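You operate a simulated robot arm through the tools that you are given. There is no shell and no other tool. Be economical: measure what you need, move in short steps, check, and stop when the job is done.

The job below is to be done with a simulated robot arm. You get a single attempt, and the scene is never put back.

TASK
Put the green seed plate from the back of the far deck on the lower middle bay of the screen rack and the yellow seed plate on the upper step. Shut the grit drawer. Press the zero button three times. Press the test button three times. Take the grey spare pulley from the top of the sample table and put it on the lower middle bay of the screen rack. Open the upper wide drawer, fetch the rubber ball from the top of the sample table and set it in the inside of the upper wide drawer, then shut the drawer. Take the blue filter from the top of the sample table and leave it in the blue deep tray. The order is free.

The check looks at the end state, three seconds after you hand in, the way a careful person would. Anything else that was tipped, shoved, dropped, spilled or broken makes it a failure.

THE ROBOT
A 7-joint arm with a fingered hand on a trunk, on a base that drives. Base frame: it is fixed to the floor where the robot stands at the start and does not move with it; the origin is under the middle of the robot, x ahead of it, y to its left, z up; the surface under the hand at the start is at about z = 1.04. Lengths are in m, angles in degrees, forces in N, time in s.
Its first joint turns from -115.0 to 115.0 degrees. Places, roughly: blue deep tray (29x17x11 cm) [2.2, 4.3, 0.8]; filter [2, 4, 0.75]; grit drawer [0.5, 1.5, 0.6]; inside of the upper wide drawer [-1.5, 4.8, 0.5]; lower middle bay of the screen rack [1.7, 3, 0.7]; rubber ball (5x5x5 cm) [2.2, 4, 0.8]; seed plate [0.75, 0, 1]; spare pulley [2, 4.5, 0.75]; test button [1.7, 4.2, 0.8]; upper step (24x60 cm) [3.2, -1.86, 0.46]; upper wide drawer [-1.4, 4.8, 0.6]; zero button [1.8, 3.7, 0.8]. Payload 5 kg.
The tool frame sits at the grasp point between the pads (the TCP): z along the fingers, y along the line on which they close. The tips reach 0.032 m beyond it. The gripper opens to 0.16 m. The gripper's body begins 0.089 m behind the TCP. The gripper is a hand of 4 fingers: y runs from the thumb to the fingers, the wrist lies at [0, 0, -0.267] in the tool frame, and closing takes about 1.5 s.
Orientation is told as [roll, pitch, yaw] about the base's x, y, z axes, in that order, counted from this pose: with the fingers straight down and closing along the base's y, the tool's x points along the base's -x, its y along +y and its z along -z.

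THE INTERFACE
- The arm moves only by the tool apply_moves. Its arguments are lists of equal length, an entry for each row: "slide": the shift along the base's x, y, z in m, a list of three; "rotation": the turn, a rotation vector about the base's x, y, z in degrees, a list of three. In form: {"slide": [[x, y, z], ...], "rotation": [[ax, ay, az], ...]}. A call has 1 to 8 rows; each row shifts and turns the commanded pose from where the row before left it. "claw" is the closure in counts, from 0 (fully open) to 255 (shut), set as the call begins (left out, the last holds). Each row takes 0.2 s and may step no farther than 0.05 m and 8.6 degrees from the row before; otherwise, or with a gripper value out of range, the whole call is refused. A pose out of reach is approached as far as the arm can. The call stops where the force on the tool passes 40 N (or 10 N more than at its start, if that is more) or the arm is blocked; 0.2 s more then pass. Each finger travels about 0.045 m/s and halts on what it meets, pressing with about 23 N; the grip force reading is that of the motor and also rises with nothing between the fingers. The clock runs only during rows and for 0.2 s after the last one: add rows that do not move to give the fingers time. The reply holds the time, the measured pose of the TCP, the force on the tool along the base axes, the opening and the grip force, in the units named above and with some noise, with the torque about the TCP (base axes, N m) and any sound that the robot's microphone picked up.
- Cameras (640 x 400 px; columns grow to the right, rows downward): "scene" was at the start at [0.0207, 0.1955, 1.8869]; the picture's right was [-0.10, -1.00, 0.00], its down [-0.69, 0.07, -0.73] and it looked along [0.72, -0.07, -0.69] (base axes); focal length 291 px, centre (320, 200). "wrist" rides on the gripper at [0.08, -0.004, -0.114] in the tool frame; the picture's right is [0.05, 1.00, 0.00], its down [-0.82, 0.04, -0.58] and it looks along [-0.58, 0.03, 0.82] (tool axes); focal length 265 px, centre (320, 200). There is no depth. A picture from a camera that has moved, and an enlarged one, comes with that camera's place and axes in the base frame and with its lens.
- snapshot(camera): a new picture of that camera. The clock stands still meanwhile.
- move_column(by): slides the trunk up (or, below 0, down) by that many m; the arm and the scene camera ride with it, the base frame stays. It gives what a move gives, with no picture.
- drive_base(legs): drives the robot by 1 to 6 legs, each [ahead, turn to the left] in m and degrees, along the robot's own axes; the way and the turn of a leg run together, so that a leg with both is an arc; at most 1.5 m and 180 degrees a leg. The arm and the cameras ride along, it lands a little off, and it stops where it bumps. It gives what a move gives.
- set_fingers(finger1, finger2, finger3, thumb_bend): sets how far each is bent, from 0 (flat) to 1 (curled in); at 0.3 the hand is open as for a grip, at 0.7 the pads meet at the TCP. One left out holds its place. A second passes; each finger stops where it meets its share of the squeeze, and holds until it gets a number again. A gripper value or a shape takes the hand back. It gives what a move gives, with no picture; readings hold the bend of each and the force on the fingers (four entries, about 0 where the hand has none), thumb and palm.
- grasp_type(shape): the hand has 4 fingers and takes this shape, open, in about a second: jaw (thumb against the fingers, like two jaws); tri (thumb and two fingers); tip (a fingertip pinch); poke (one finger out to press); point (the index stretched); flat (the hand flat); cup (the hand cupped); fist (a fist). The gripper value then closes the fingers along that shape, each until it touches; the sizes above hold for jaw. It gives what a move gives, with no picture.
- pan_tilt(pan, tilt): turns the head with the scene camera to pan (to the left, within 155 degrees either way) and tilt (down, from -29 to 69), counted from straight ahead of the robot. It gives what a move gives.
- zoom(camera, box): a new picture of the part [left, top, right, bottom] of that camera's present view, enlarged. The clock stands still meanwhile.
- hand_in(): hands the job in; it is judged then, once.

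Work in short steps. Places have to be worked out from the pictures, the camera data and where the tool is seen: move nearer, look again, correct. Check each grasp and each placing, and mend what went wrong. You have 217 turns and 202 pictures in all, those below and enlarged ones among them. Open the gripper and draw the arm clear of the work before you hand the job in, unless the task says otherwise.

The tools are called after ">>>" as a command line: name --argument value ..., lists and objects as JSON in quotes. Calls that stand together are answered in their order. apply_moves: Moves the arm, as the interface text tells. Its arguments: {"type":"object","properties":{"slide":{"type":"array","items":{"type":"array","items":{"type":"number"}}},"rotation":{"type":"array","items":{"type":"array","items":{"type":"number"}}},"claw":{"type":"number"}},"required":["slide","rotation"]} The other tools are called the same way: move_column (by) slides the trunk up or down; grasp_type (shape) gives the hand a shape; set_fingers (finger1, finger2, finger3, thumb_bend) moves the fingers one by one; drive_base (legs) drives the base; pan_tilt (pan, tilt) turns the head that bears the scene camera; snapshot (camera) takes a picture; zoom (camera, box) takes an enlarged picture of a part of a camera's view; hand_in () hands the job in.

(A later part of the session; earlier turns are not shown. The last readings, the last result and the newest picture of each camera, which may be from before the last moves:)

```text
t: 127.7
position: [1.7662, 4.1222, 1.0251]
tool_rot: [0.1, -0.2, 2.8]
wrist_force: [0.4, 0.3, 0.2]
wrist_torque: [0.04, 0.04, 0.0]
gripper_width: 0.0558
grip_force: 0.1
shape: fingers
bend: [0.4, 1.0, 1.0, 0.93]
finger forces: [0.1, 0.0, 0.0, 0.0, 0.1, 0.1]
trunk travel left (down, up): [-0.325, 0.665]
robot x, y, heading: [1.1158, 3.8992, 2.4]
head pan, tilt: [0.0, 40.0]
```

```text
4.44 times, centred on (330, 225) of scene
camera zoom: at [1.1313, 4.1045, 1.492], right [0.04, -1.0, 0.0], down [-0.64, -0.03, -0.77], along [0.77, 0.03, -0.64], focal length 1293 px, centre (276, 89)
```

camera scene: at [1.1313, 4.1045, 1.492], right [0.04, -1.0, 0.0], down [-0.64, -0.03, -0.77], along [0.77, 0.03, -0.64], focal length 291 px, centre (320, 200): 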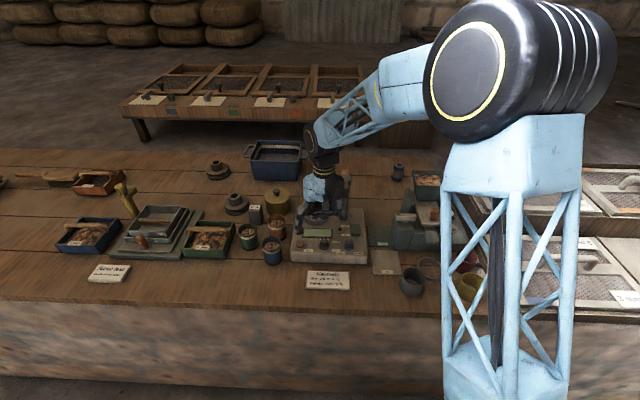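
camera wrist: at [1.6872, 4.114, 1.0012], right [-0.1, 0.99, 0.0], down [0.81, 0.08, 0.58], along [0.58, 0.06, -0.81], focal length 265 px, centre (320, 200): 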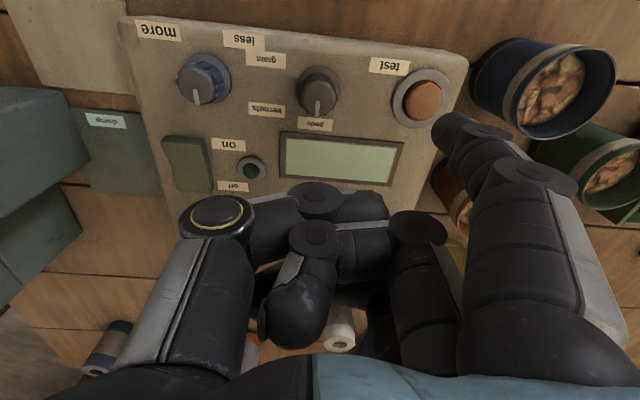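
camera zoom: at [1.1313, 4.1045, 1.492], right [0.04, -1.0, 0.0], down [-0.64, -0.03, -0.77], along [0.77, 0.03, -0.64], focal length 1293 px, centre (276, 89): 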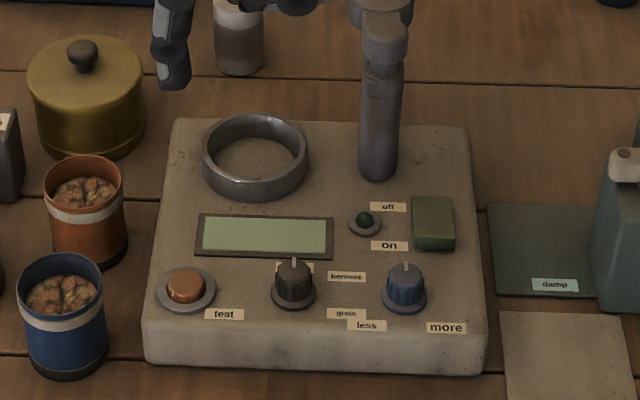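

Three test clicks are done. Moving over to the zero button.

>>> apply_moves --slide '[[0.01, -0.046, 0.01], [0.01, -0.046, 0], [0.01, -0.046, 0], [0.01, -0.046, 0], [0.01, -0.046, 0], [0.01, -0.046, 0], [0.01, -0.046, 0], [0.01, -0.046, 0]]' --rotation '[[0, 0, 0], [0, 0, 0], [0, 0, 0], [0, 0, 0], [0, 0, 0], [0, 0, 0], [0, 0, 0], [0, 0, 0]]'

>>> apply_moves --slide '[[0.009, -0.045, 0], [0.009, -0.045, 0], [0.009, -0.042, -0.02], [0, 0, -0.04], [0, 0, -0.04], [0, 0, -0.03]]' --rotation '[[0, 0, 0], [0, 0, 0], [0, 0, 0], [0, 0, 0], [0, 0, 0], [0, 0, 0]]'

>>> snapshot --camera "wrist"

>>> snapshot --camera "scene"

```text
t: 129.5
position: [1.8472, 3.7543, 1.0335]
tool_rot: [0.1, 0.0, 2.8]
wrist_force: [0.2, 0.6, 0.1]
wrist_torque: [0.01, -0.03, 0.01]
gripper_width: 0.0558
grip_force: 0.1
shape: fingers
bend: [0.4, 1.0, 1.0, 0.93]
finger forces: [0.1, 0.0, 0.0, 0.0, 0.0, 0.1]
trunk travel left (down, up): [-0.325, 0.665]
robot x, y, heading: [1.1157, 3.8996, 2.6]
head pan, tilt: [0.0, 40.0]
```

```text
t: 130.9
position: [1.8733, 3.6226, 0.9018]
tool_rot: [0.1, -0.1, 2.8]
wrist_force: [0.8, -0.5, -0.9]
wrist_torque: [0.01, 0.0, -0.01]
gripper_width: 0.0556
grip_force: 0.1
shape: fingers
bend: [0.4, 1.0, 1.0, 0.93]
finger forces: [0.0, 0.0, 0.0, 0.1, 0.0, 0.0]
trunk travel left (down, up): [-0.325, 0.665]
robot x, y, heading: [1.1125, 3.8961, 2.3]
head pan, tilt: [0.0, 40.0]
```

```text
141 pictures are left
camera wrist: at [1.7928, 3.6132, 1.0158], right [-0.1, 0.99, 0.0], down [0.81, 0.08, 0.58], along [0.58, 0.06, -0.81], focal length 265 px, centre (320, 200)
```

wrist: 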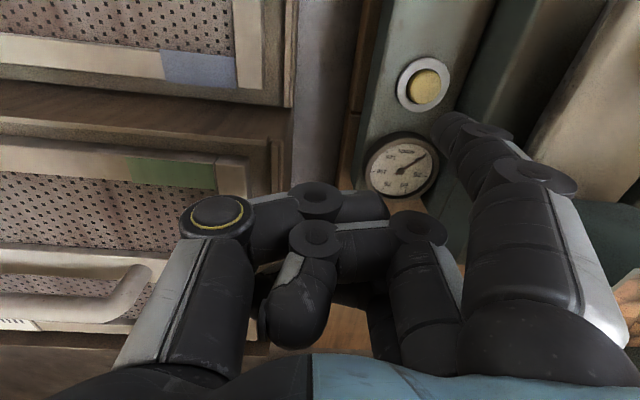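

```text
140 pictures are left
camera scene: at [1.1315, 4.104, 1.4921], right [0.04, -1.0, 0.0], down [-0.64, -0.03, -0.77], along [0.77, 0.03, -0.64], focal length 291 px, centre (320, 200)
```

scene: 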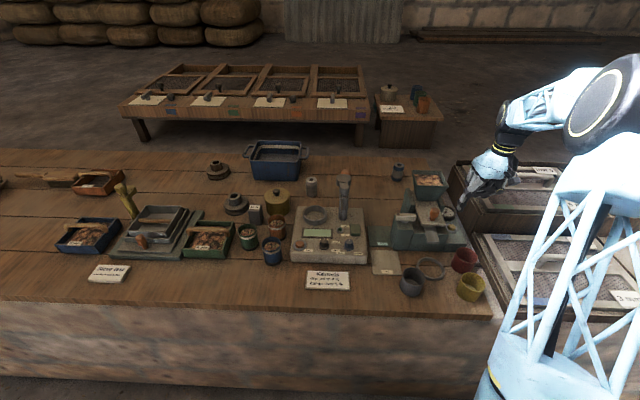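

I'll zoom in on the zero button with the tip near it.

>>> zoom --camera "scene" --box '[380, 140, 540, 260]'

```text
3.33 times, centred on (460, 200) of scene
camera zoom: at [1.1315, 4.104, 1.4921], right [0.04, -1.0, 0.0], down [-0.64, -0.03, -0.77], along [0.77, 0.03, -0.64], focal length 970 px, centre (-147, 200)
```

zoom: 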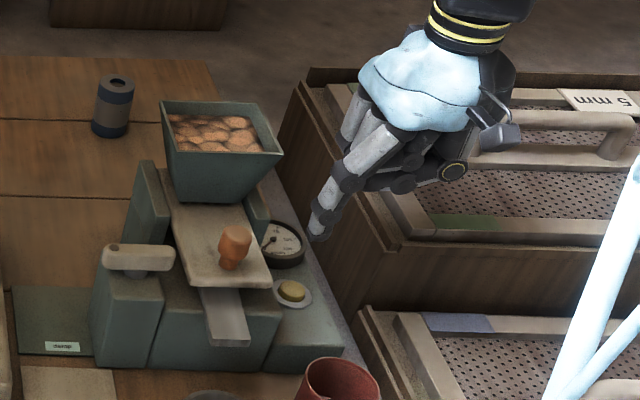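

Refined zero button: (1.833, 3.694, 0.807). Small correction, then step down until the click.

>>> apply_moves --slide '[[-0.006, 0.002, -0.02], [0, 0, -0.015], [0, 0, -0.008]]' --rotation '[[0, 0, 0], [0, 0, 0], [0, 0, 0]]'

>>> snapshot --camera "wrist"

>>> zoom --camera "scene" --box '[380, 140, 540, 260]'

```text
t: 131.7
position: [1.8678, 3.6255, 0.86]
tool_rot: [0.0, -0.3, 2.9]
wrist_force: [0.0, -0.7, -1.1]
wrist_torque: [-0.03, -0.05, 0.03]
gripper_width: 0.0557
grip_force: 0.1
shape: fingers
bend: [0.4, 1.0, 1.0, 0.93]
finger forces: [0.0, 0.0, 0.0, 0.0, 0.0, 0.1]
trunk travel left (down, up): [-0.325, 0.665]
robot x, y, heading: [1.1165, 3.8985, 2.5]
head pan, tilt: [0.0, 40.0]
```

```text
138 pictures are left
camera wrist: at [1.787, 3.6159, 0.9732], right [-0.1, 0.99, 0.0], down [0.81, 0.08, 0.58], along [0.58, 0.06, -0.81], focal length 265 px, centre (320, 200)
```

wrist: 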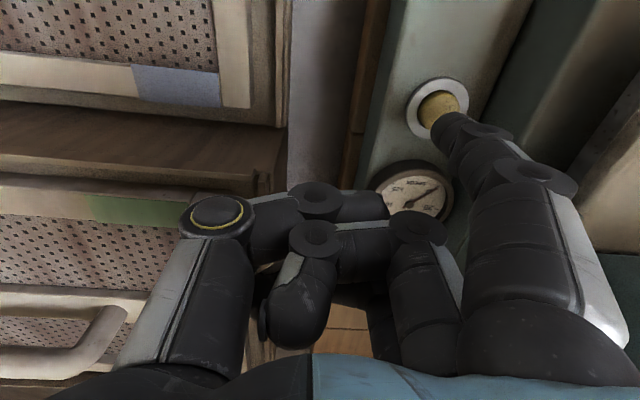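

```text
3.33 times, centred on (460, 200) of scene
camera zoom: at [1.1314, 4.1042, 1.492], right [0.04, -1.0, 0.0], down [-0.64, -0.03, -0.77], along [0.77, 0.03, -0.64], focal length 970 px, centre (-147, 200)
```

zoom: 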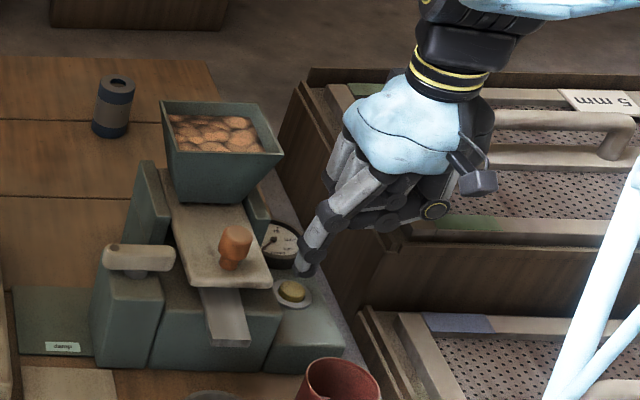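

Nearly there; descend 8 mm more and look again.

>>> apply_moves --slide '[[0, 0.002, -0.004], [0, 0, -0.004]]' --rotation '[[0, 0, 0], [0, 0, 0]]'

>>> zoom --camera "scene" --box '[420, 180, 500, 240]'

>>> zoom --camera "wrist" --box '[380, 50, 520, 150]'

```text
t: 132.3
position: [1.8675, 3.6268, 0.852]
tool_rot: [0.0, -0.2, 2.8]
wrist_force: [-0.2, 0.9, -0.5]
wrist_torque: [-0.02, 0.0, -0.02]
gripper_width: 0.0558
grip_force: 0.0
shape: fingers
bend: [0.4, 1.0, 1.0, 0.93]
finger forces: [0.0, 0.0, 0.0, 0.0, 0.1, 0.1]
trunk travel left (down, up): [-0.325, 0.665]
robot x, y, heading: [1.1175, 3.8987, 2.5]
head pan, tilt: [0.0, 40.0]
```

```text
6.67 times, centred on (460, 210) of scene
camera zoom: at [1.1314, 4.1042, 1.492], right [0.04, -1.0, 0.0], down [-0.64, -0.03, -0.77], along [0.77, 0.03, -0.64], focal length 1939 px, centre (-613, 133)
```

zoom: 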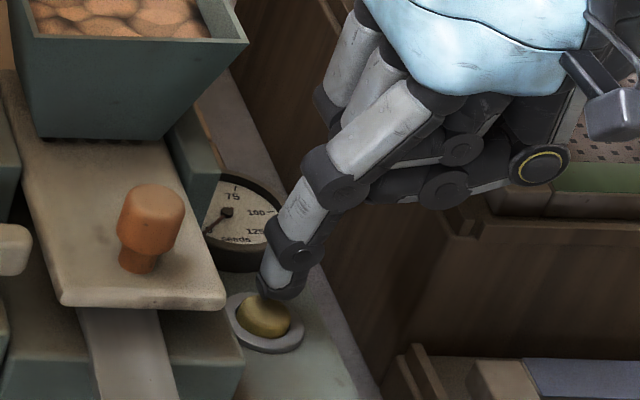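

```text
4.00 times, centred on (450, 100) of wrist
camera zoom: at [1.7873, 3.6179, 0.9654], right [-0.1, 0.99, 0.0], down [0.81, 0.08, 0.58], along [0.58, 0.06, -0.81], focal length 1062 px, centre (-200, 600)
```

zoom: 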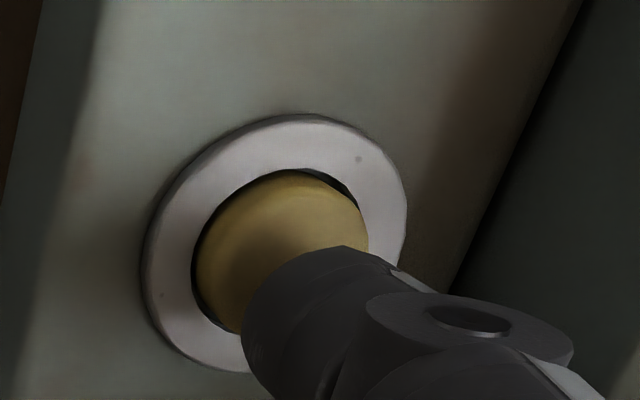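

The tip is converging onto the button. Step down until click.

>>> apply_moves --slide '[[0, 0, -0.003], [0, 0, -0.003], [0, 0, -0.003]]' --rotation '[[0, 0, 0], [0, 0, 0], [0, 0, 0]]'

>>> zoom --camera "scene" --box '[420, 180, 500, 240]'

```text
t: 133.1
position: [1.8671, 3.6262, 0.8428]
tool_rot: [0.1, -0.3, 2.8]
wrist_force: [0.6, -0.3, 0.1]
wrist_torque: [0.03, 0.0, -0.01]
gripper_width: 0.0558
grip_force: 0.4
shape: fingers
bend: [0.4, 1.0, 1.0, 0.93]
finger forces: [0.3, 0.0, 0.1, 0.0, 0.0, 0.0]
trunk travel left (down, up): [-0.325, 0.665]
robot x, y, heading: [1.1164, 3.8961, 2.6]
head pan, tilt: [0.0, 40.0]
```

```text
6.67 times, centred on (460, 210) of scene
camera zoom: at [1.1313, 4.1042, 1.492], right [0.04, -1.0, 0.0], down [-0.64, -0.03, -0.77], along [0.77, 0.03, -0.64], focal length 1939 px, centre (-613, 133)
```

zoom: 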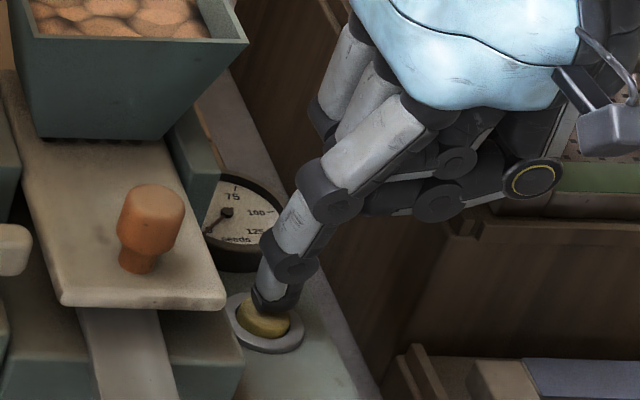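

Touching lightly. I'll shift 4 mm toward the button's middle and press.

>>> apply_moves --slide '[[-0.004, 0, 0.003], [0, 0, -0.003], [0, 0, -0.003], [0, 0, -0.002]]' --rotation '[[0, 0, 0], [0, 0, 0], [0, 0, 0], [0, 0, 0]]'

```text
t: 134.1
position: [1.8642, 3.6254, 0.8389]
tool_rot: [0.1, -0.2, 2.7]
wrist_force: [-0.7, -0.6, 4.5]
wrist_torque: [0.3, 0.2, 0.08]
gripper_width: 0.0559
grip_force: 2.7
shape: fingers
bend: [0.4, 1.0, 1.0, 0.93]
finger forces: [4.4, 0.0, 0.0, 0.0, 0.0, 0.1]
trunk travel left (down, up): [-0.325, 0.665]
robot x, y, heading: [1.1176, 3.8998, 2.3]
head pan, tilt: [0.0, 40.0]
heard: click
```

First click on zero. Release, and press two more times.

>>> apply_moves --slide '[[0, 0, 0.01], [0, 0, 0.005], [0, 0, 0]]' --rotation '[[0, 0, 0], [0, 0, 0], [0, 0, 0]]'

>>> apply_moves --slide '[[0, 0, -0.008], [0, 0, -0.004], [0, 0, -0.003]]' --rotation '[[0, 0, 0], [0, 0, 0], [0, 0, 0]]'

>>> apply_moves --slide '[[0, 0, 0.01], [0, 0, 0.005], [0, 0, 0]]' --rotation '[[0, 0, 0], [0, 0, 0], [0, 0, 0]]'

```text
t: 134.9
position: [1.8633, 3.6264, 0.854]
tool_rot: [0.1, -0.2, 2.8]
wrist_force: [-0.1, -0.6, 0.8]
wrist_torque: [-0.04, -0.01, -0.01]
gripper_width: 0.0557
grip_force: 0.0
shape: fingers
bend: [0.4, 1.0, 1.0, 0.93]
finger forces: [0.0, 0.0, 0.0, 0.0, 0.1, 0.0]
trunk travel left (down, up): [-0.325, 0.665]
robot x, y, heading: [1.1191, 3.8987, 2.5]
head pan, tilt: [0.0, 40.0]
```

```text
t: 135.7
position: [1.8625, 3.6269, 0.8393]
tool_rot: [0.1, -0.2, 2.9]
wrist_force: [0.7, -0.6, 3.4]
wrist_torque: [0.25, 0.1, -0.06]
gripper_width: 0.0559
grip_force: 1.7
shape: fingers
bend: [0.4, 1.0, 1.0, 0.93]
finger forces: [3.6, 0.0, 0.0, 0.0, 0.0, 0.0]
trunk travel left (down, up): [-0.325, 0.665]
robot x, y, heading: [1.1165, 3.8994, 2.5]
head pan, tilt: [0.0, 40.0]
heard: click
```

```text
t: 136.5
position: [1.863, 3.6268, 0.8533]
tool_rot: [0.0, -0.2, 2.9]
wrist_force: [0.3, 0.0, 0.2]
wrist_torque: [-0.02, 0.03, -0.02]
gripper_width: 0.0558
grip_force: 0.1
shape: fingers
bend: [0.4, 1.0, 1.0, 0.93]
finger forces: [0.0, 0.0, 0.1, 0.0, 0.1, 0.0]
trunk travel left (down, up): [-0.325, 0.665]
robot x, y, heading: [1.1158, 3.901, 2.6]
head pan, tilt: [0.0, 40.0]
```

Two clicks so far; third press, then lift away.

>>> apply_moves --slide '[[0, 0, -0.008], [0, 0, -0.004], [0, 0, -0.003]]' --rotation '[[0, 0, 0], [0, 0, 0], [0, 0, 0]]'

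>>> apply_moves --slide '[[0, 0, 0.02], [0, 0, 0.045], [0, 0, 0.045], [0, 0, 0.045], [0, 0, 0.045], [0, 0, 0.045], [0, 0, 0.045]]' --rotation '[[0, 0, 0], [0, 0, 0], [0, 0, 0], [0, 0, 0], [0, 0, 0], [0, 0, 0], [0, 0, 0]]'

>>> grasp_type --shape "jaw"

>>> zoom --camera "scene" --box '[200, 130, 440, 280]'

```text
t: 137.3
position: [1.8641, 3.6257, 0.8392]
tool_rot: [0.1, -0.2, 2.9]
wrist_force: [1.6, -0.4, 4.2]
wrist_torque: [0.33, 0.09, -0.12]
gripper_width: 0.0564
grip_force: 2.3
shape: fingers
bend: [0.4, 1.0, 1.0, 0.93]
finger forces: [4.6, 0.0, 0.0, 0.0, 0.0, 0.1]
trunk travel left (down, up): [-0.325, 0.665]
robot x, y, heading: [1.1193, 3.9008, 2.5]
head pan, tilt: [0.0, 40.0]
heard: click
```

```text
t: 138.9
position: [1.8639, 3.6259, 1.1286]
tool_rot: [0.1, -0.2, 2.8]
wrist_force: [0.0, -0.3, 0.4]
wrist_torque: [0.03, -0.04, 0.01]
gripper_width: 0.0559
grip_force: 0.1
shape: fingers
bend: [0.4, 1.0, 1.0, 0.93]
finger forces: [0.1, 0.1, 0.1, 0.0, 0.0, 0.0]
trunk travel left (down, up): [-0.325, 0.665]
robot x, y, heading: [1.1158, 3.8999, 2.3]
head pan, tilt: [0.0, 40.0]
```

```text
t: 139.8
position: [1.8644, 3.6259, 1.1282]
tool_rot: [0.0, -0.2, 2.8]
wrist_force: [-0.6, 0.3, -0.2]
wrist_torque: [-0.01, 0.01, 0.03]
gripper_width: 0.1598
grip_force: 0.0
shape: jaw
bend: [0.3, 0.3, 0.3, 0.3]
finger forces: [0.0, 0.0, 0.0, 0.0, 0.1, 0.0]
trunk travel left (down, up): [-0.325, 0.665]
robot x, y, heading: [1.1129, 3.8975, 2.2]
head pan, tilt: [0.0, 40.0]
```

```text
2.67 times, centred on (320, 205) of scene
camera zoom: at [1.1313, 4.1042, 1.492], right [0.04, -1.0, 0.0], down [-0.64, -0.03, -0.77], along [0.77, 0.03, -0.64], focal length 776 px, centre (320, 187)
```

zoom: 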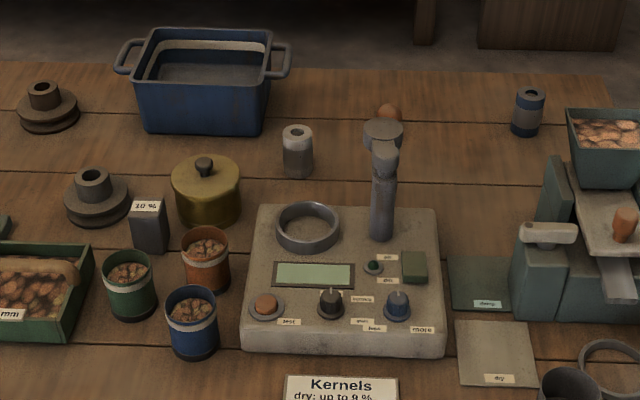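

Zero pressed three times. The blue-banded cylinder at (2.185, 3.81) is the blue filter. I'll creep forward 8 cm and tilt the tool forward 30° to reach farther.

>>> drive_base --legs '[[0.07, 0]]'

>>> apply_moves --slide '[[0, 0.02, 0], [0, 0.02, 0], [0, 0.02, 0], [0, 0.02, 0]]' --rotation '[[0, -7.5, 0], [0, -7.5, 0], [0, -7.5, 0], [0, -7.5, 0]]'

>>> snapshot --camera "wrist"

>>> snapshot --camera "scene"

```text
t: 140.8
position: [1.9356, 3.6303, 1.1282]
tool_rot: [0.1, -0.1, 2.7]
wrist_force: [0.3, -0.5, -0.8]
wrist_torque: [0.02, 0.0, 0.02]
gripper_width: 0.16
grip_force: 0.0
shape: jaw
bend: [0.3, 0.3, 0.3, 0.3]
finger forces: [0.1, 0.0, 0.0, 0.0, 0.0, 0.0]
trunk travel left (down, up): [-0.325, 0.665]
robot x, y, heading: [1.1854, 3.9053, 2.6]
head pan, tilt: [0.0, 40.0]
```

```text
t: 141.8
position: [1.9348, 3.7105, 1.1283]
tool_rot: [-1.5, -30.2, 3.2]
wrist_force: [0.2, -1.0, -1.5]
wrist_torque: [-0.02, 0.02, -0.02]
gripper_width: 0.1599
grip_force: 0.0
shape: jaw
bend: [0.3, 0.3, 0.3, 0.3]
finger forces: [0.1, 0.0, 0.1, 0.0, 0.1, 0.0]
trunk travel left (down, up): [-0.325, 0.665]
robot x, y, heading: [1.1897, 3.9005, 2.5]
head pan, tilt: [0.0, 40.0]
```

```text
132 pictures are left
camera wrist: at [1.8079, 3.7014, 1.1858], right [-0.09, 0.99, -0.05], down [0.41, 0.08, 0.91], along [0.91, 0.06, -0.42], focal length 265 px, centre (320, 200)
```

wrist: 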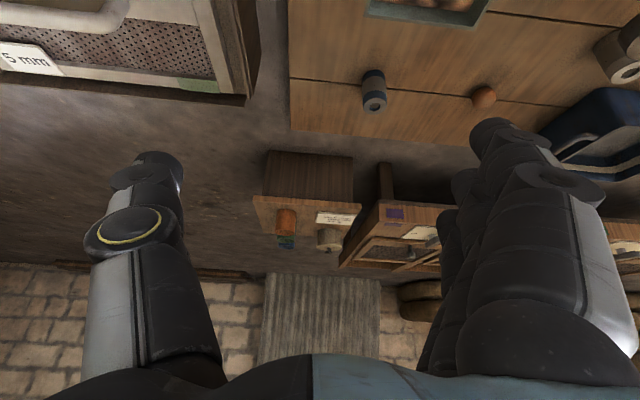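

```text
131 pictures are left
camera scene: at [1.2012, 4.1075, 1.492], right [0.04, -1.0, 0.0], down [-0.64, -0.03, -0.77], along [0.77, 0.03, -0.64], focal length 291 px, centre (320, 200)
```

scene: 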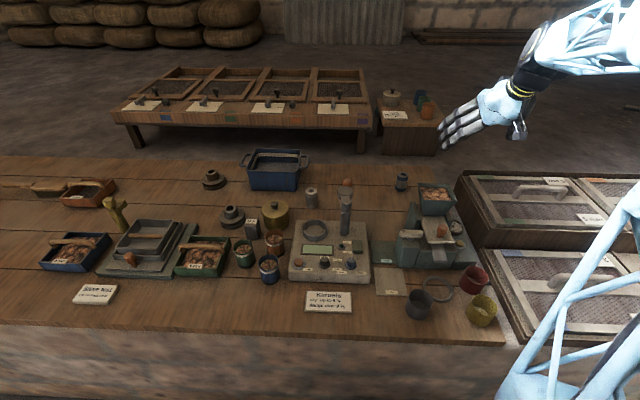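

Filter triangulated at (2.168, 3.814, z≈0.79). Move above and behind it along the tilted tool axis.

>>> apply_moves --slide '[[0.037, 0.0207, 0], [0.037, 0.0207, 0], [0.037, 0.0207, 0], [0.037, 0.0207, 0], [0.037, 0.0207, 0], [0, 0, -0.046], [0, 0, -0.046], [0, 0, -0.046]]' --rotation '[[0, 0, 0], [0, 0, 0], [0, 0, 0], [0, 0, 0], [0, 0, 0], [0, 0, 0], [0, 0, 0], [0, 0, 0]]'

>>> apply_moves --slide '[[0, 0, -0.046], [0, 0, -0.044]]' --rotation '[[0, 0, 0], [0, 0, 0]]'

>>> snapshot --camera "wrist"

>>> zoom --camera "scene" --box '[340, 110, 500, 230]'

```text
t: 143.6
position: [2.1212, 3.814, 0.9899]
tool_rot: [-1.4, -30.0, 3.3]
wrist_force: [0.1, -0.4, 0.1]
wrist_torque: [0.01, 0.03, 0.01]
gripper_width: 0.1597
grip_force: 0.1
shape: jaw
bend: [0.3, 0.3, 0.3, 0.3]
finger forces: [0.1, 0.1, 0.0, 0.0, 0.0, 0.0]
trunk travel left (down, up): [-0.325, 0.665]
robot x, y, heading: [1.1854, 3.9025, 2.5]
head pan, tilt: [0.0, 40.0]
```

```text
t: 144.2
position: [2.1193, 3.8134, 0.9007]
tool_rot: [-1.6, -30.2, 3.2]
wrist_force: [-0.2, 0.3, -0.8]
wrist_torque: [0.01, -0.01, -0.03]
gripper_width: 0.1599
grip_force: 0.0
shape: jaw
bend: [0.3, 0.3, 0.3, 0.3]
finger forces: [0.0, 0.0, 0.0, 0.1, 0.0, 0.1]
trunk travel left (down, up): [-0.325, 0.665]
robot x, y, heading: [1.1866, 3.9017, 2.8]
head pan, tilt: [0.0, 40.0]
```

```text
130 pictures are left
camera wrist: at [1.9943, 3.8048, 0.9573], right [-0.09, 0.99, -0.05], down [0.41, 0.08, 0.91], along [0.91, 0.06, -0.42], focal length 265 px, centre (320, 200)
```

wrist: 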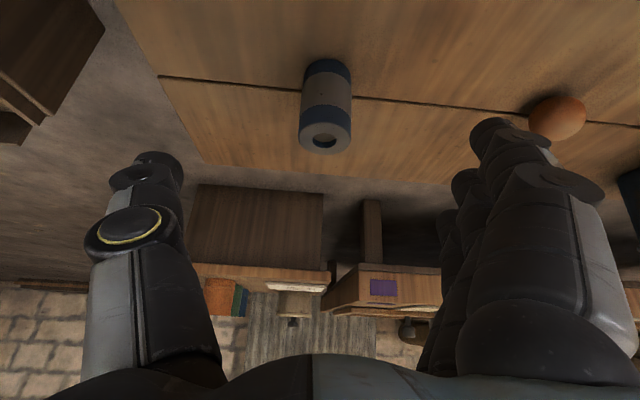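

```text
3.33 times, centred on (420, 170) of scene
camera zoom: at [1.2015, 4.1073, 1.492], right [0.04, -1.0, 0.0], down [-0.64, -0.03, -0.77], along [0.76, 0.03, -0.64], focal length 970 px, centre (-13, 300)
```

zoom: 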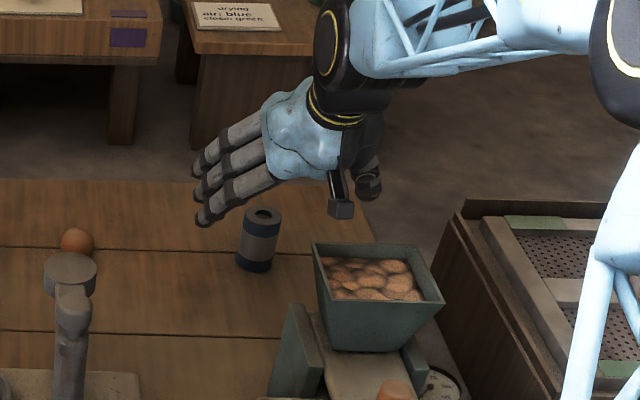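

Filter is at (2.167, 3.817). Slide in along the tool axis to it.

>>> apply_moves --slide '[[0.016, 0.001, -0.036], [0.016, 0.001, -0.036], [0.015, 0.001, -0.034]]' --rotation '[[0, 0, 0], [0, 0, 0], [0, 0, 0]]'

>>> apply_moves --slide '[[0, 0, 0], [0, 0, 0], [0, 0, 0], [0, 0, 0], [0, 0, 0], [0, 0, 0], [0, 0, 0], [0, 0, 0]]' --rotation '[[0, 0, 0], [0, 0, 0], [0, 0, 0], [0, 0, 0], [0, 0, 0], [0, 0, 0], [0, 0, 0], [0, 0, 0]]' --claw 210

>>> snapshot --camera "wrist"

```text
t: 145.0
position: [2.1655, 3.8174, 0.7949]
tool_rot: [-1.5, -30.2, 3.2]
wrist_force: [-0.1, 1.8, 0.9]
wrist_torque: [0.2, -0.01, -0.05]
gripper_width: 0.16
grip_force: 0.0
shape: jaw
bend: [0.28, 0.3, 0.3, 0.3]
finger forces: [1.7, 0.1, 0.1, 0.0, 0.0, 0.0]
trunk travel left (down, up): [-0.325, 0.665]
robot x, y, heading: [1.1843, 3.9021, 2.5]
head pan, tilt: [0.0, 40.0]
```

```text
t: 146.8
position: [2.1662, 3.8157, 0.7975]
tool_rot: [-1.6, -30.4, 3.2]
wrist_force: [10.4, -0.1, 27.3]
wrist_torque: [1.81, -0.04, -0.75]
gripper_width: 0.0443
grip_force: 0.1
shape: jaw
bend: [0.72, 0.73, 0.7, 0.7]
finger forces: [27.5, 0.3, 0.0, 0.1, 1.0, 0.1]
trunk travel left (down, up): [-0.325, 0.665]
robot x, y, heading: [1.1881, 3.9055, 2.4]
head pan, tilt: [0.0, 40.0]
```

```text
128 pictures are left
camera wrist: at [2.0399, 3.8065, 0.8543], right [-0.09, 1.0, -0.05], down [0.41, 0.08, 0.91], along [0.91, 0.06, -0.41], focal length 265 px, centre (320, 200)
```

wrist: 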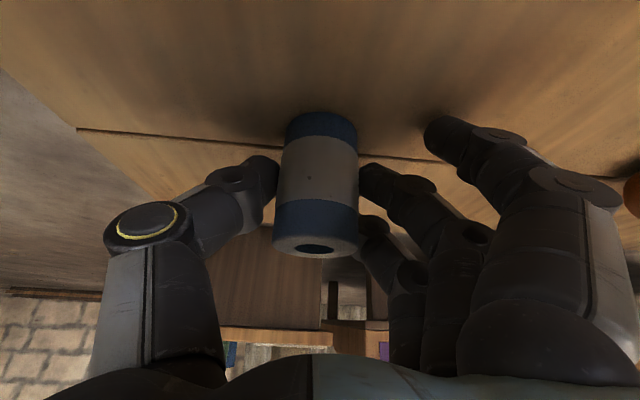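

The lowest finger presses on the table. Raise 1.2 cm to free it and then close.

>>> apply_moves --slide '[[0, 0, 0.007], [0, 0, 0.007], [0, 0, 0], [0, 0, 0]]' --rotation '[[0, 0, 0], [0, 0, 0], [0, 0, 0], [0, 0, 0]]'

>>> apply_moves --slide '[[0, 0, 0], [0, 0, 0], [0, 0, 0], [0, 0, 0], [0, 0, 0], [0, 0, 0]]' --rotation '[[0, 0, 0], [0, 0, 0], [0, 0, 0], [0, 0, 0], [0, 0, 0], [0, 0, 0]]' --claw 255

>>> snapshot --camera "wrist"

```text
t: 147.8
position: [2.165, 3.8178, 0.8063]
tool_rot: [-1.5, -30.0, 3.3]
wrist_force: [0.0, 0.4, -1.9]
wrist_torque: [-0.01, -0.02, -0.02]
gripper_width: 0.0296
grip_force: 23.5
shape: jaw
bend: [0.74, 0.72, 0.65, 0.7]
finger forces: [0.0, 12.8, 6.3, 0.0, 20.1, 0.0]
trunk travel left (down, up): [-0.325, 0.665]
robot x, y, heading: [1.1846, 3.902, 2.4]
head pan, tilt: [0.0, 40.0]
```

```text
t: 149.2
position: [2.1655, 3.8169, 0.8072]
tool_rot: [-1.5, -30.2, 3.3]
wrist_force: [0.6, 0.6, -0.6]
wrist_torque: [-0.03, 0.01, -0.01]
gripper_width: 0.0294
grip_force: 23.2
shape: jaw
bend: [0.74, 0.72, 0.65, 0.7]
finger forces: [0.0, 12.8, 6.2, 0.1, 20.1, 0.1]
trunk travel left (down, up): [-0.325, 0.665]
robot x, y, heading: [1.1874, 3.9052, 2.6]
head pan, tilt: [0.0, 40.0]
```

```text
127 pictures are left
camera wrist: at [2.0399, 3.8083, 0.8653], right [-0.09, 0.99, -0.05], down [0.41, 0.08, 0.91], along [0.91, 0.06, -0.42], focal length 265 px, centre (320, 200)
```

wrist: 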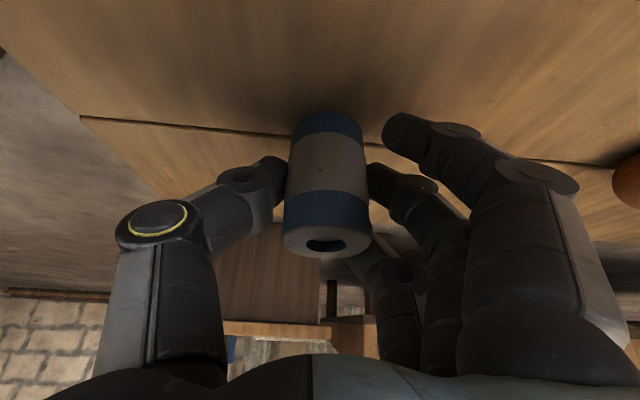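

Filter is gripped by two fingers and the thumb. Lift it.

>>> apply_moves --slide '[[0, 0, 0.03], [0, 0, 0.04], [0, 0, 0.045], [0, 0, 0.045], [0, 0, 0.045], [0, 0, 0.045]]' --rotation '[[0, 0, 0], [0, 0, 0], [0, 0, 0], [0, 0, 0], [0, 0, 0], [0, 0, 0]]'

>>> apply_moves --slide '[[-0.005, 0.048, 0], [-0.005, 0.048, 0], [-0.005, 0.048, 0], [-0.005, 0.048, 0], [0, 0.048, 0], [0, 0.048, 0], [0, 0.048, 0], [0, 0.048, 0]]' --rotation '[[0, 0, 0], [0, 0, 0], [0, 0, 0], [0, 0, 0], [0, 0, 0], [0, 0, 0], [0, 0, 0], [0, 0, 0]]'

>>> apply_moves --slide '[[0.015, 0.048, 0], [0.015, 0.048, 0], [0.015, 0.044, 0], [0.015, 0, 0]]' --rotation '[[0, 0, 0], [0, 0, 0], [0, 0, 0], [0, 0, 0]]'

>>> snapshot --camera "wrist"

>>> snapshot --camera "scene"

```text
t: 150.6
position: [2.1652, 3.8182, 1.058]
tool_rot: [-1.6, -30.0, 3.3]
wrist_force: [-0.5, 0.4, -0.9]
wrist_torque: [-0.02, 0.01, 0.02]
gripper_width: 0.029
grip_force: 22.7
shape: jaw
bend: [0.74, 0.72, 0.65, 0.7]
finger forces: [0.0, 12.8, 6.1, 0.1, 19.9, 0.0]
trunk travel left (down, up): [-0.325, 0.665]
robot x, y, heading: [1.1853, 3.9047, 2.5]
head pan, tilt: [0.0, 40.0]
```

```text
t: 152.4
position: [2.1479, 4.201, 1.0572]
tool_rot: [-1.6, -30.0, 3.3]
wrist_force: [0.2, 0.4, -1.6]
wrist_torque: [0.0, -0.01, 0.02]
gripper_width: 0.0292
grip_force: 22.9
shape: jaw
bend: [0.74, 0.72, 0.65, 0.7]
finger forces: [0.1, 12.9, 6.2, 0.1, 20.3, 0.1]
trunk travel left (down, up): [-0.325, 0.665]
robot x, y, heading: [1.1858, 3.9041, 2.3]
head pan, tilt: [0.0, 40.0]
```

```text
refused: row 1 steps farther than a row can; nothing moved
```

```text
126 pictures are left
camera wrist: at [2.021, 4.1919, 1.1153], right [-0.09, 0.99, -0.05], down [0.41, 0.08, 0.91], along [0.91, 0.06, -0.42], focal length 265 px, centre (320, 200)
```

wrist: 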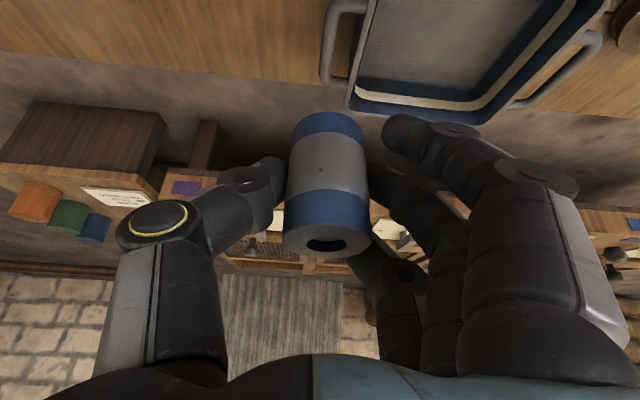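

```text
125 pictures are left
camera scene: at [1.2015, 4.1081, 1.4919], right [0.05, -1.0, 0.0], down [-0.64, -0.03, -0.77], along [0.76, 0.03, -0.64], focal length 291 px, centre (320, 200)
```

scene: 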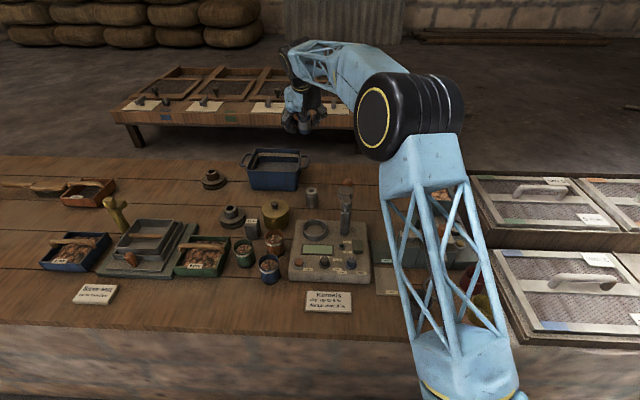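

Next: locate the tray rim precisely.

>>> zoom --camera "scene" --box '[225, 80, 345, 200]'

```text
3.33 times, centred on (285, 140) of scene
camera zoom: at [1.2015, 4.1081, 1.4919], right [0.05, -1.0, 0.0], down [-0.64, -0.03, -0.77], along [0.76, 0.03, -0.64], focal length 970 px, centre (437, 400)
```

zoom: 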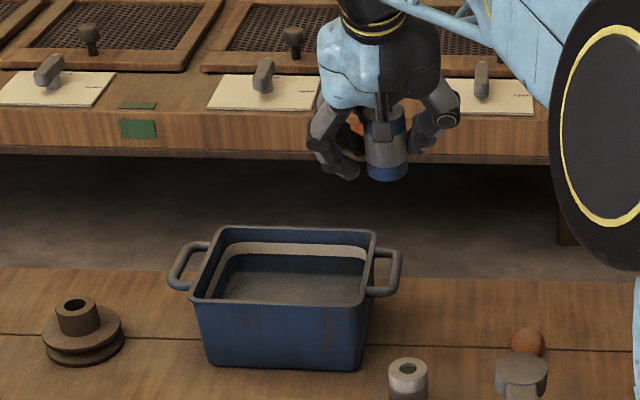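

Tray interior centre ≈ (2.20, 4.33), rim z≈0.86. Move above it and look.

>>> apply_moves --slide '[[0.0155, 0.032, 0], [0.0155, 0.032, 0], [0.0155, 0.032, 0], [0.0155, 0.032, 0], [0, 0, -0.04], [0, 0, -0.03]]' --rotation '[[0, 0, 0], [0, 0, 0], [0, 0, 0], [0, 0, 0], [0, 0, 0], [0, 0, 0]]'

>>> snapshot --camera "wrist"

>>> zoom --camera "scene" --box '[205, 80, 345, 200]'

```text
t: 153.8
position: [2.1913, 4.3204, 0.9813]
tool_rot: [-1.5, -30.1, 3.4]
wrist_force: [-0.9, 0.9, -1.8]
wrist_torque: [0.05, 0.04, -0.01]
gripper_width: 0.0295
grip_force: 23.1
shape: jaw
bend: [0.74, 0.72, 0.66, 0.7]
finger forces: [0.0, 12.9, 5.8, 0.0, 19.6, 0.1]
out of reach, approached as far as the arm can: row 4
trunk travel left (down, up): [-0.325, 0.665]
robot x, y, heading: [1.1851, 3.9046, 2.7]
head pan, tilt: [0.0, 40.0]
```

```text
123 pictures are left
camera wrist: at [2.0653, 4.3111, 1.039], right [-0.09, 0.99, -0.05], down [0.41, 0.08, 0.91], along [0.91, 0.06, -0.42], focal length 265 px, centre (320, 200)
```

wrist: 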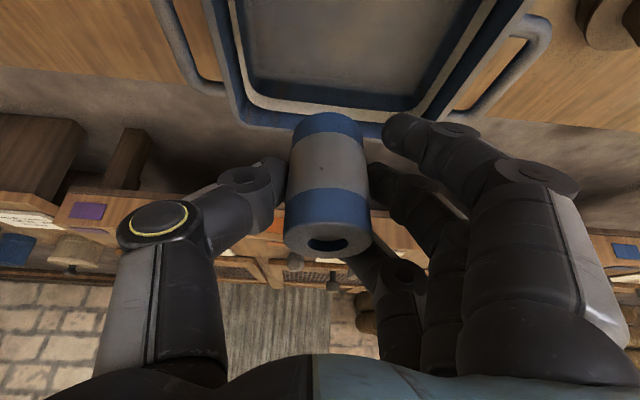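

```text
3.33 times, centred on (275, 140) of scene
camera zoom: at [1.2012, 4.1079, 1.492], right [0.04, -1.0, 0.0], down [-0.64, -0.03, -0.77], along [0.77, 0.03, -0.64], focal length 970 px, centre (470, 400)
```

zoom: 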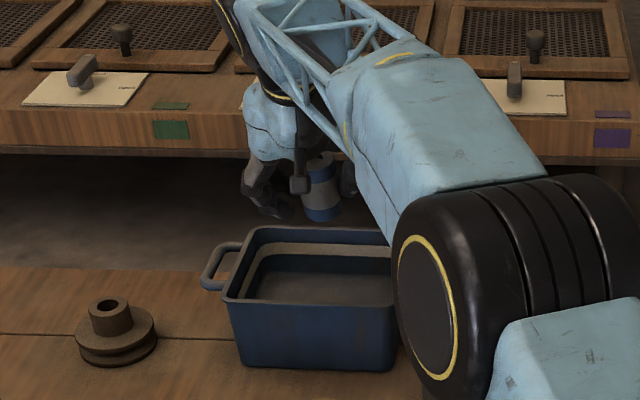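

Filter is over the tray. Descend into it gradually.

>>> apply_moves --slide '[[0.004, 0, -0.035], [0.004, 0, -0.035], [0, 0, -0.03], [0, 0, -0.02]]' --rotation '[[0, 0, 0], [0, 0, 0], [0, 0, 0], [0, 0, 0]]'

>>> snapshot --camera "wrist"

>>> zoom --camera "scene" --box '[205, 100, 345, 205]'

```text
t: 154.8
position: [2.1991, 4.3208, 0.861]
tool_rot: [-1.5, -30.2, 3.3]
wrist_force: [-0.5, -0.2, -2.9]
wrist_torque: [-0.03, 0.02, -0.03]
gripper_width: 0.0288
grip_force: 22.6
shape: jaw
bend: [0.74, 0.72, 0.66, 0.7]
finger forces: [0.0, 12.9, 5.6, 0.0, 19.5, 0.0]
trunk travel left (down, up): [-0.325, 0.665]
robot x, y, heading: [1.1859, 3.903, 2.6]
head pan, tilt: [0.0, 40.0]
```

```text
121 pictures are left
camera wrist: at [2.073, 4.3111, 0.9185], right [-0.09, 0.99, -0.05], down [0.41, 0.08, 0.91], along [0.91, 0.06, -0.42], focal length 265 px, centre (320, 200)
```

wrist: 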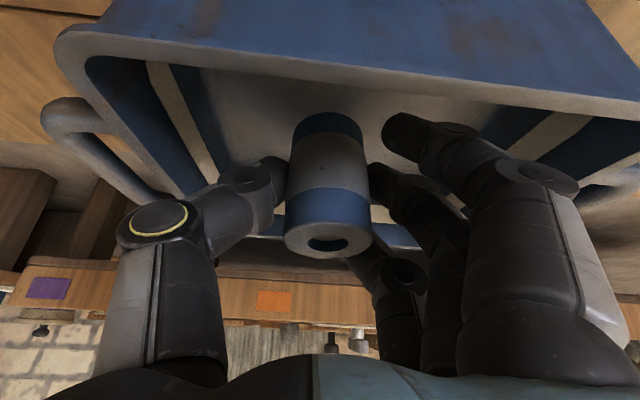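

```text
3.81 times, centred on (275, 152) of scene
camera zoom: at [1.2013, 4.108, 1.492], right [0.04, -1.0, 0.0], down [-0.64, -0.03, -0.77], along [0.77, 0.03, -0.64], focal length 1108 px, centre (491, 381)
```

zoom: 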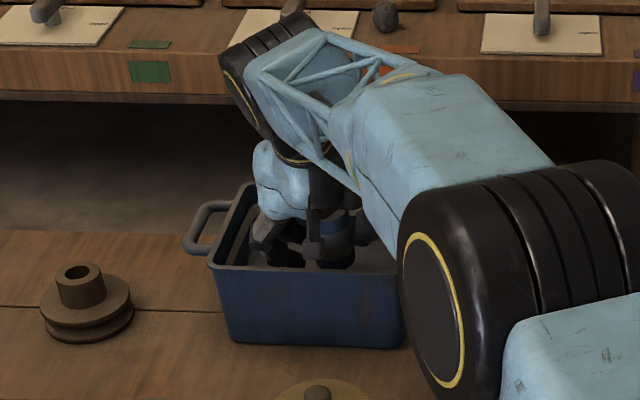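

Clear on all sides. Lower on small steps to touch the tray floor.

>>> apply_moves --slide '[[0, 0, -0.012], [0, 0, -0.01], [0, 0, -0.008], [0, 0, -0.006]]' --rotation '[[0, 0, 0], [0, 0, 0], [0, 0, 0], [0, 0, 0]]'

```text
t: 155.8
position: [2.2009, 4.3195, 0.8309]
tool_rot: [-1.2, -30.7, 3.2]
wrist_force: [6.7, 1.2, 27.5]
wrist_torque: [0.44, 0.14, -0.13]
gripper_width: 0.0292
grip_force: 22.7
shape: jaw
bend: [0.75, 0.72, 0.66, 0.71]
finger forces: [9.9, 13.6, 14.9, 0.0, 23.1, 0.0]
trunk travel left (down, up): [-0.325, 0.665]
robot x, y, heading: [1.1857, 3.9012, 2.5]
head pan, tilt: [0.0, 40.0]
```

Contact. Back off 3 mm and open slowly a little.

>>> apply_moves --slide '[[0, 0, 0.004], [0, 0, 0], [0, 0, 0], [0, 0, 0]]' --rotation '[[0, 0, 0], [0, 0, 0], [0, 0, 0], [0, 0, 0]]' --claw 165

>>> snapshot --camera "wrist"

```text
t: 156.8
position: [2.1989, 4.3205, 0.8317]
tool_rot: [-1.4, -30.2, 3.2]
wrist_force: [7.4, 3.3, 24.2]
wrist_torque: [1.11, 0.06, -0.34]
gripper_width: 0.0569
grip_force: 0.1
shape: jaw
bend: [0.75, 0.73, 0.73, 0.7]
finger forces: [24.9, 0.0, 0.1, 0.0, 0.0, 0.1]
trunk travel left (down, up): [-0.325, 0.665]
robot x, y, heading: [1.1868, 3.9001, 2.7]
head pan, tilt: [0.0, 40.0]
```

```text
119 pictures are left
camera wrist: at [2.073, 4.3109, 0.8891], right [-0.09, 0.99, -0.05], down [0.41, 0.08, 0.91], along [0.91, 0.06, -0.42], focal length 265 px, centre (320, 200)
```

wrist: 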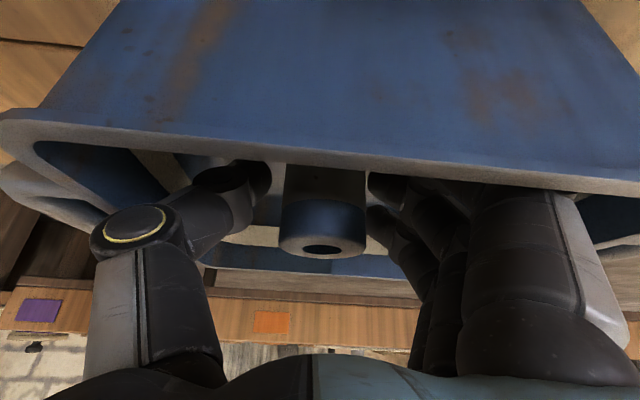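

Filter released standing. Raise carefully.

>>> apply_moves --slide '[[0, 0, 0.01], [0, 0, 0.01], [0, 0, 0.02], [0, 0, 0.03]]' --rotation '[[0, 0, 0], [0, 0, 0], [0, 0, 0], [0, 0, 0]]'

>>> apply_moves --slide '[[0, 0, 0.04], [0, 0, 0.04], [0, 0, 0.04], [-0.03, -0.03, 0.02], [-0.03, -0.03, 0.02]]' --rotation '[[0, 0, 0], [0, 0, 0], [0, 0, 0], [0, 0, 0], [0, 0, 0]]'

>>> snapshot --camera "wrist"

>>> snapshot --camera "scene"

```text
t: 157.8
position: [2.1999, 4.3186, 0.8974]
tool_rot: [-1.5, -30.1, 3.2]
wrist_force: [0.6, 0.1, 0.6]
wrist_torque: [-0.05, 0.0, -0.01]
gripper_width: 0.056
grip_force: 0.2
shape: jaw
bend: [0.73, 0.73, 0.73, 0.7]
finger forces: [0.0, 0.0, 0.0, 0.1, 0.0, 0.1]
trunk travel left (down, up): [-0.325, 0.665]
robot x, y, heading: [1.1876, 3.9042, 2.7]
head pan, tilt: [0.0, 40.0]
```

```text
t: 159.0
position: [2.1376, 4.2591, 1.0625]
tool_rot: [-1.4, -30.3, 3.2]
wrist_force: [-1.3, -0.5, 1.4]
wrist_torque: [0.04, -0.04, 0.03]
gripper_width: 0.0562
grip_force: 0.0
shape: jaw
bend: [0.73, 0.73, 0.73, 0.7]
finger forces: [0.1, 0.1, 0.0, 0.0, 0.1, 0.1]
trunk travel left (down, up): [-0.325, 0.665]
robot x, y, heading: [1.187, 3.9017, 2.8]
head pan, tilt: [0.0, 40.0]
```

```text
118 pictures are left
camera wrist: at [2.0121, 4.2502, 1.1198], right [-0.09, 0.99, -0.05], down [0.41, 0.08, 0.91], along [0.91, 0.06, -0.41], focal length 265 px, centre (320, 200)
```

wrist: 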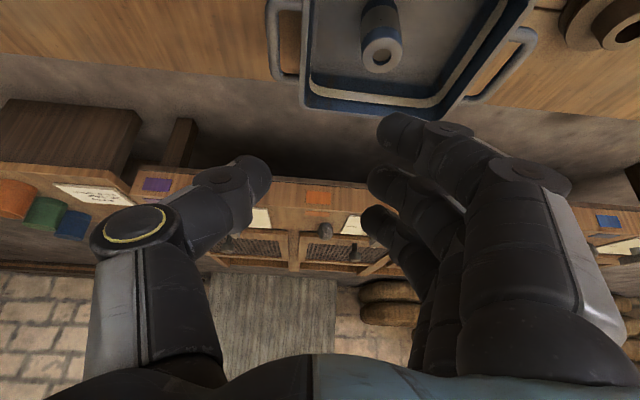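

```text
117 pictures are left
camera scene: at [1.1982, 4.1061, 1.4926], right [0.04, -1.0, 0.0], down [-0.64, -0.03, -0.77], along [0.77, 0.03, -0.64], focal length 291 px, centre (320, 200)
```

scene: 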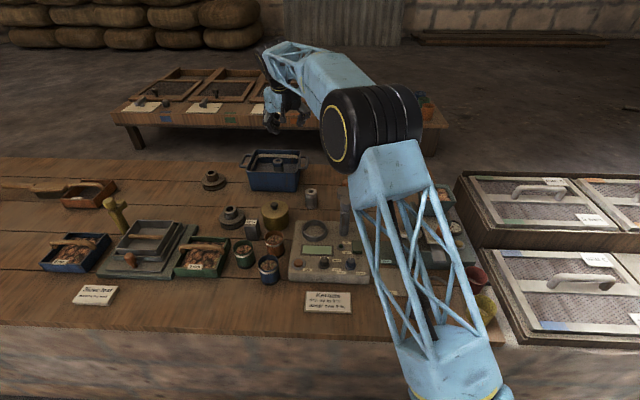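

Filter is in the blue tray. Next the grey pulley: straighten the tool and move above (1.96, 4.457).

>>> apply_moves --slide '[[-0.0296, 0.033, 0], [-0.0296, 0.033, 0], [-0.0296, 0.033, 0], [-0.0296, 0.033, 0], [-0.0296, 0.033, 0], [-0.0296, 0.033, 0]]' --rotation '[[0, 5, 0], [0, 5, 0], [0, 5, 0], [0, 5, 0], [0, 5, 0], [0, 5, 0]]' --claw 60

>>> snapshot --camera "wrist"

>>> zoom --camera "scene" --box '[190, 100, 330, 260]'

```text
t: 160.4
position: [1.9572, 4.452, 1.0589]
tool_rot: [0.2, -0.2, 2.8]
wrist_force: [-0.7, -0.9, 1.2]
wrist_torque: [0.12, 0.0, -0.04]
gripper_width: 0.1223
grip_force: 0.0
shape: jaw
bend: [0.62, 0.62, 0.62, 0.58]
finger forces: [0.0, 0.0, 0.0, 0.1, 0.0, 0.0]
out of reach, approached as far as the arm can: row 6
trunk travel left (down, up): [-0.325, 0.665]
robot x, y, heading: [1.1861, 3.9052, 2.6]
head pan, tilt: [0.0, 40.0]
```

```text
116 pictures are left
camera wrist: at [1.8763, 4.4438, 1.1726], right [-0.1, 0.99, 0.0], down [0.81, 0.08, 0.58], along [0.58, 0.06, -0.81], focal length 265 px, centre (320, 200)
```

wrist: 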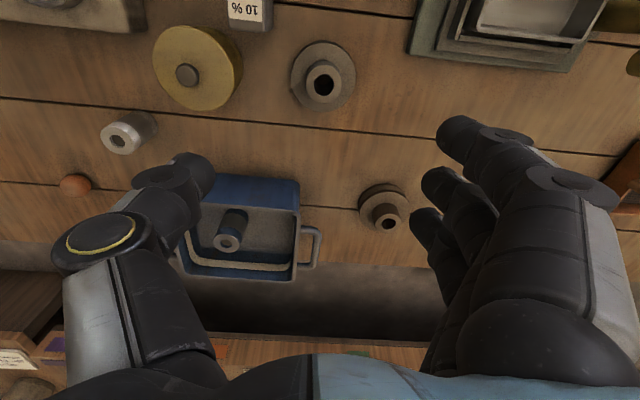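

```text
2.50 times, centred on (260, 180) of scene
camera zoom: at [1.2004, 4.1064, 1.4923], right [0.04, -1.0, 0.0], down [-0.64, -0.03, -0.77], along [0.77, 0.03, -0.64], focal length 727 px, centre (470, 250)
```

zoom: 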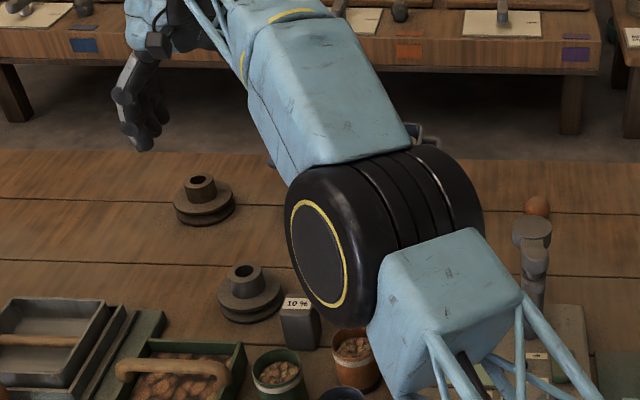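

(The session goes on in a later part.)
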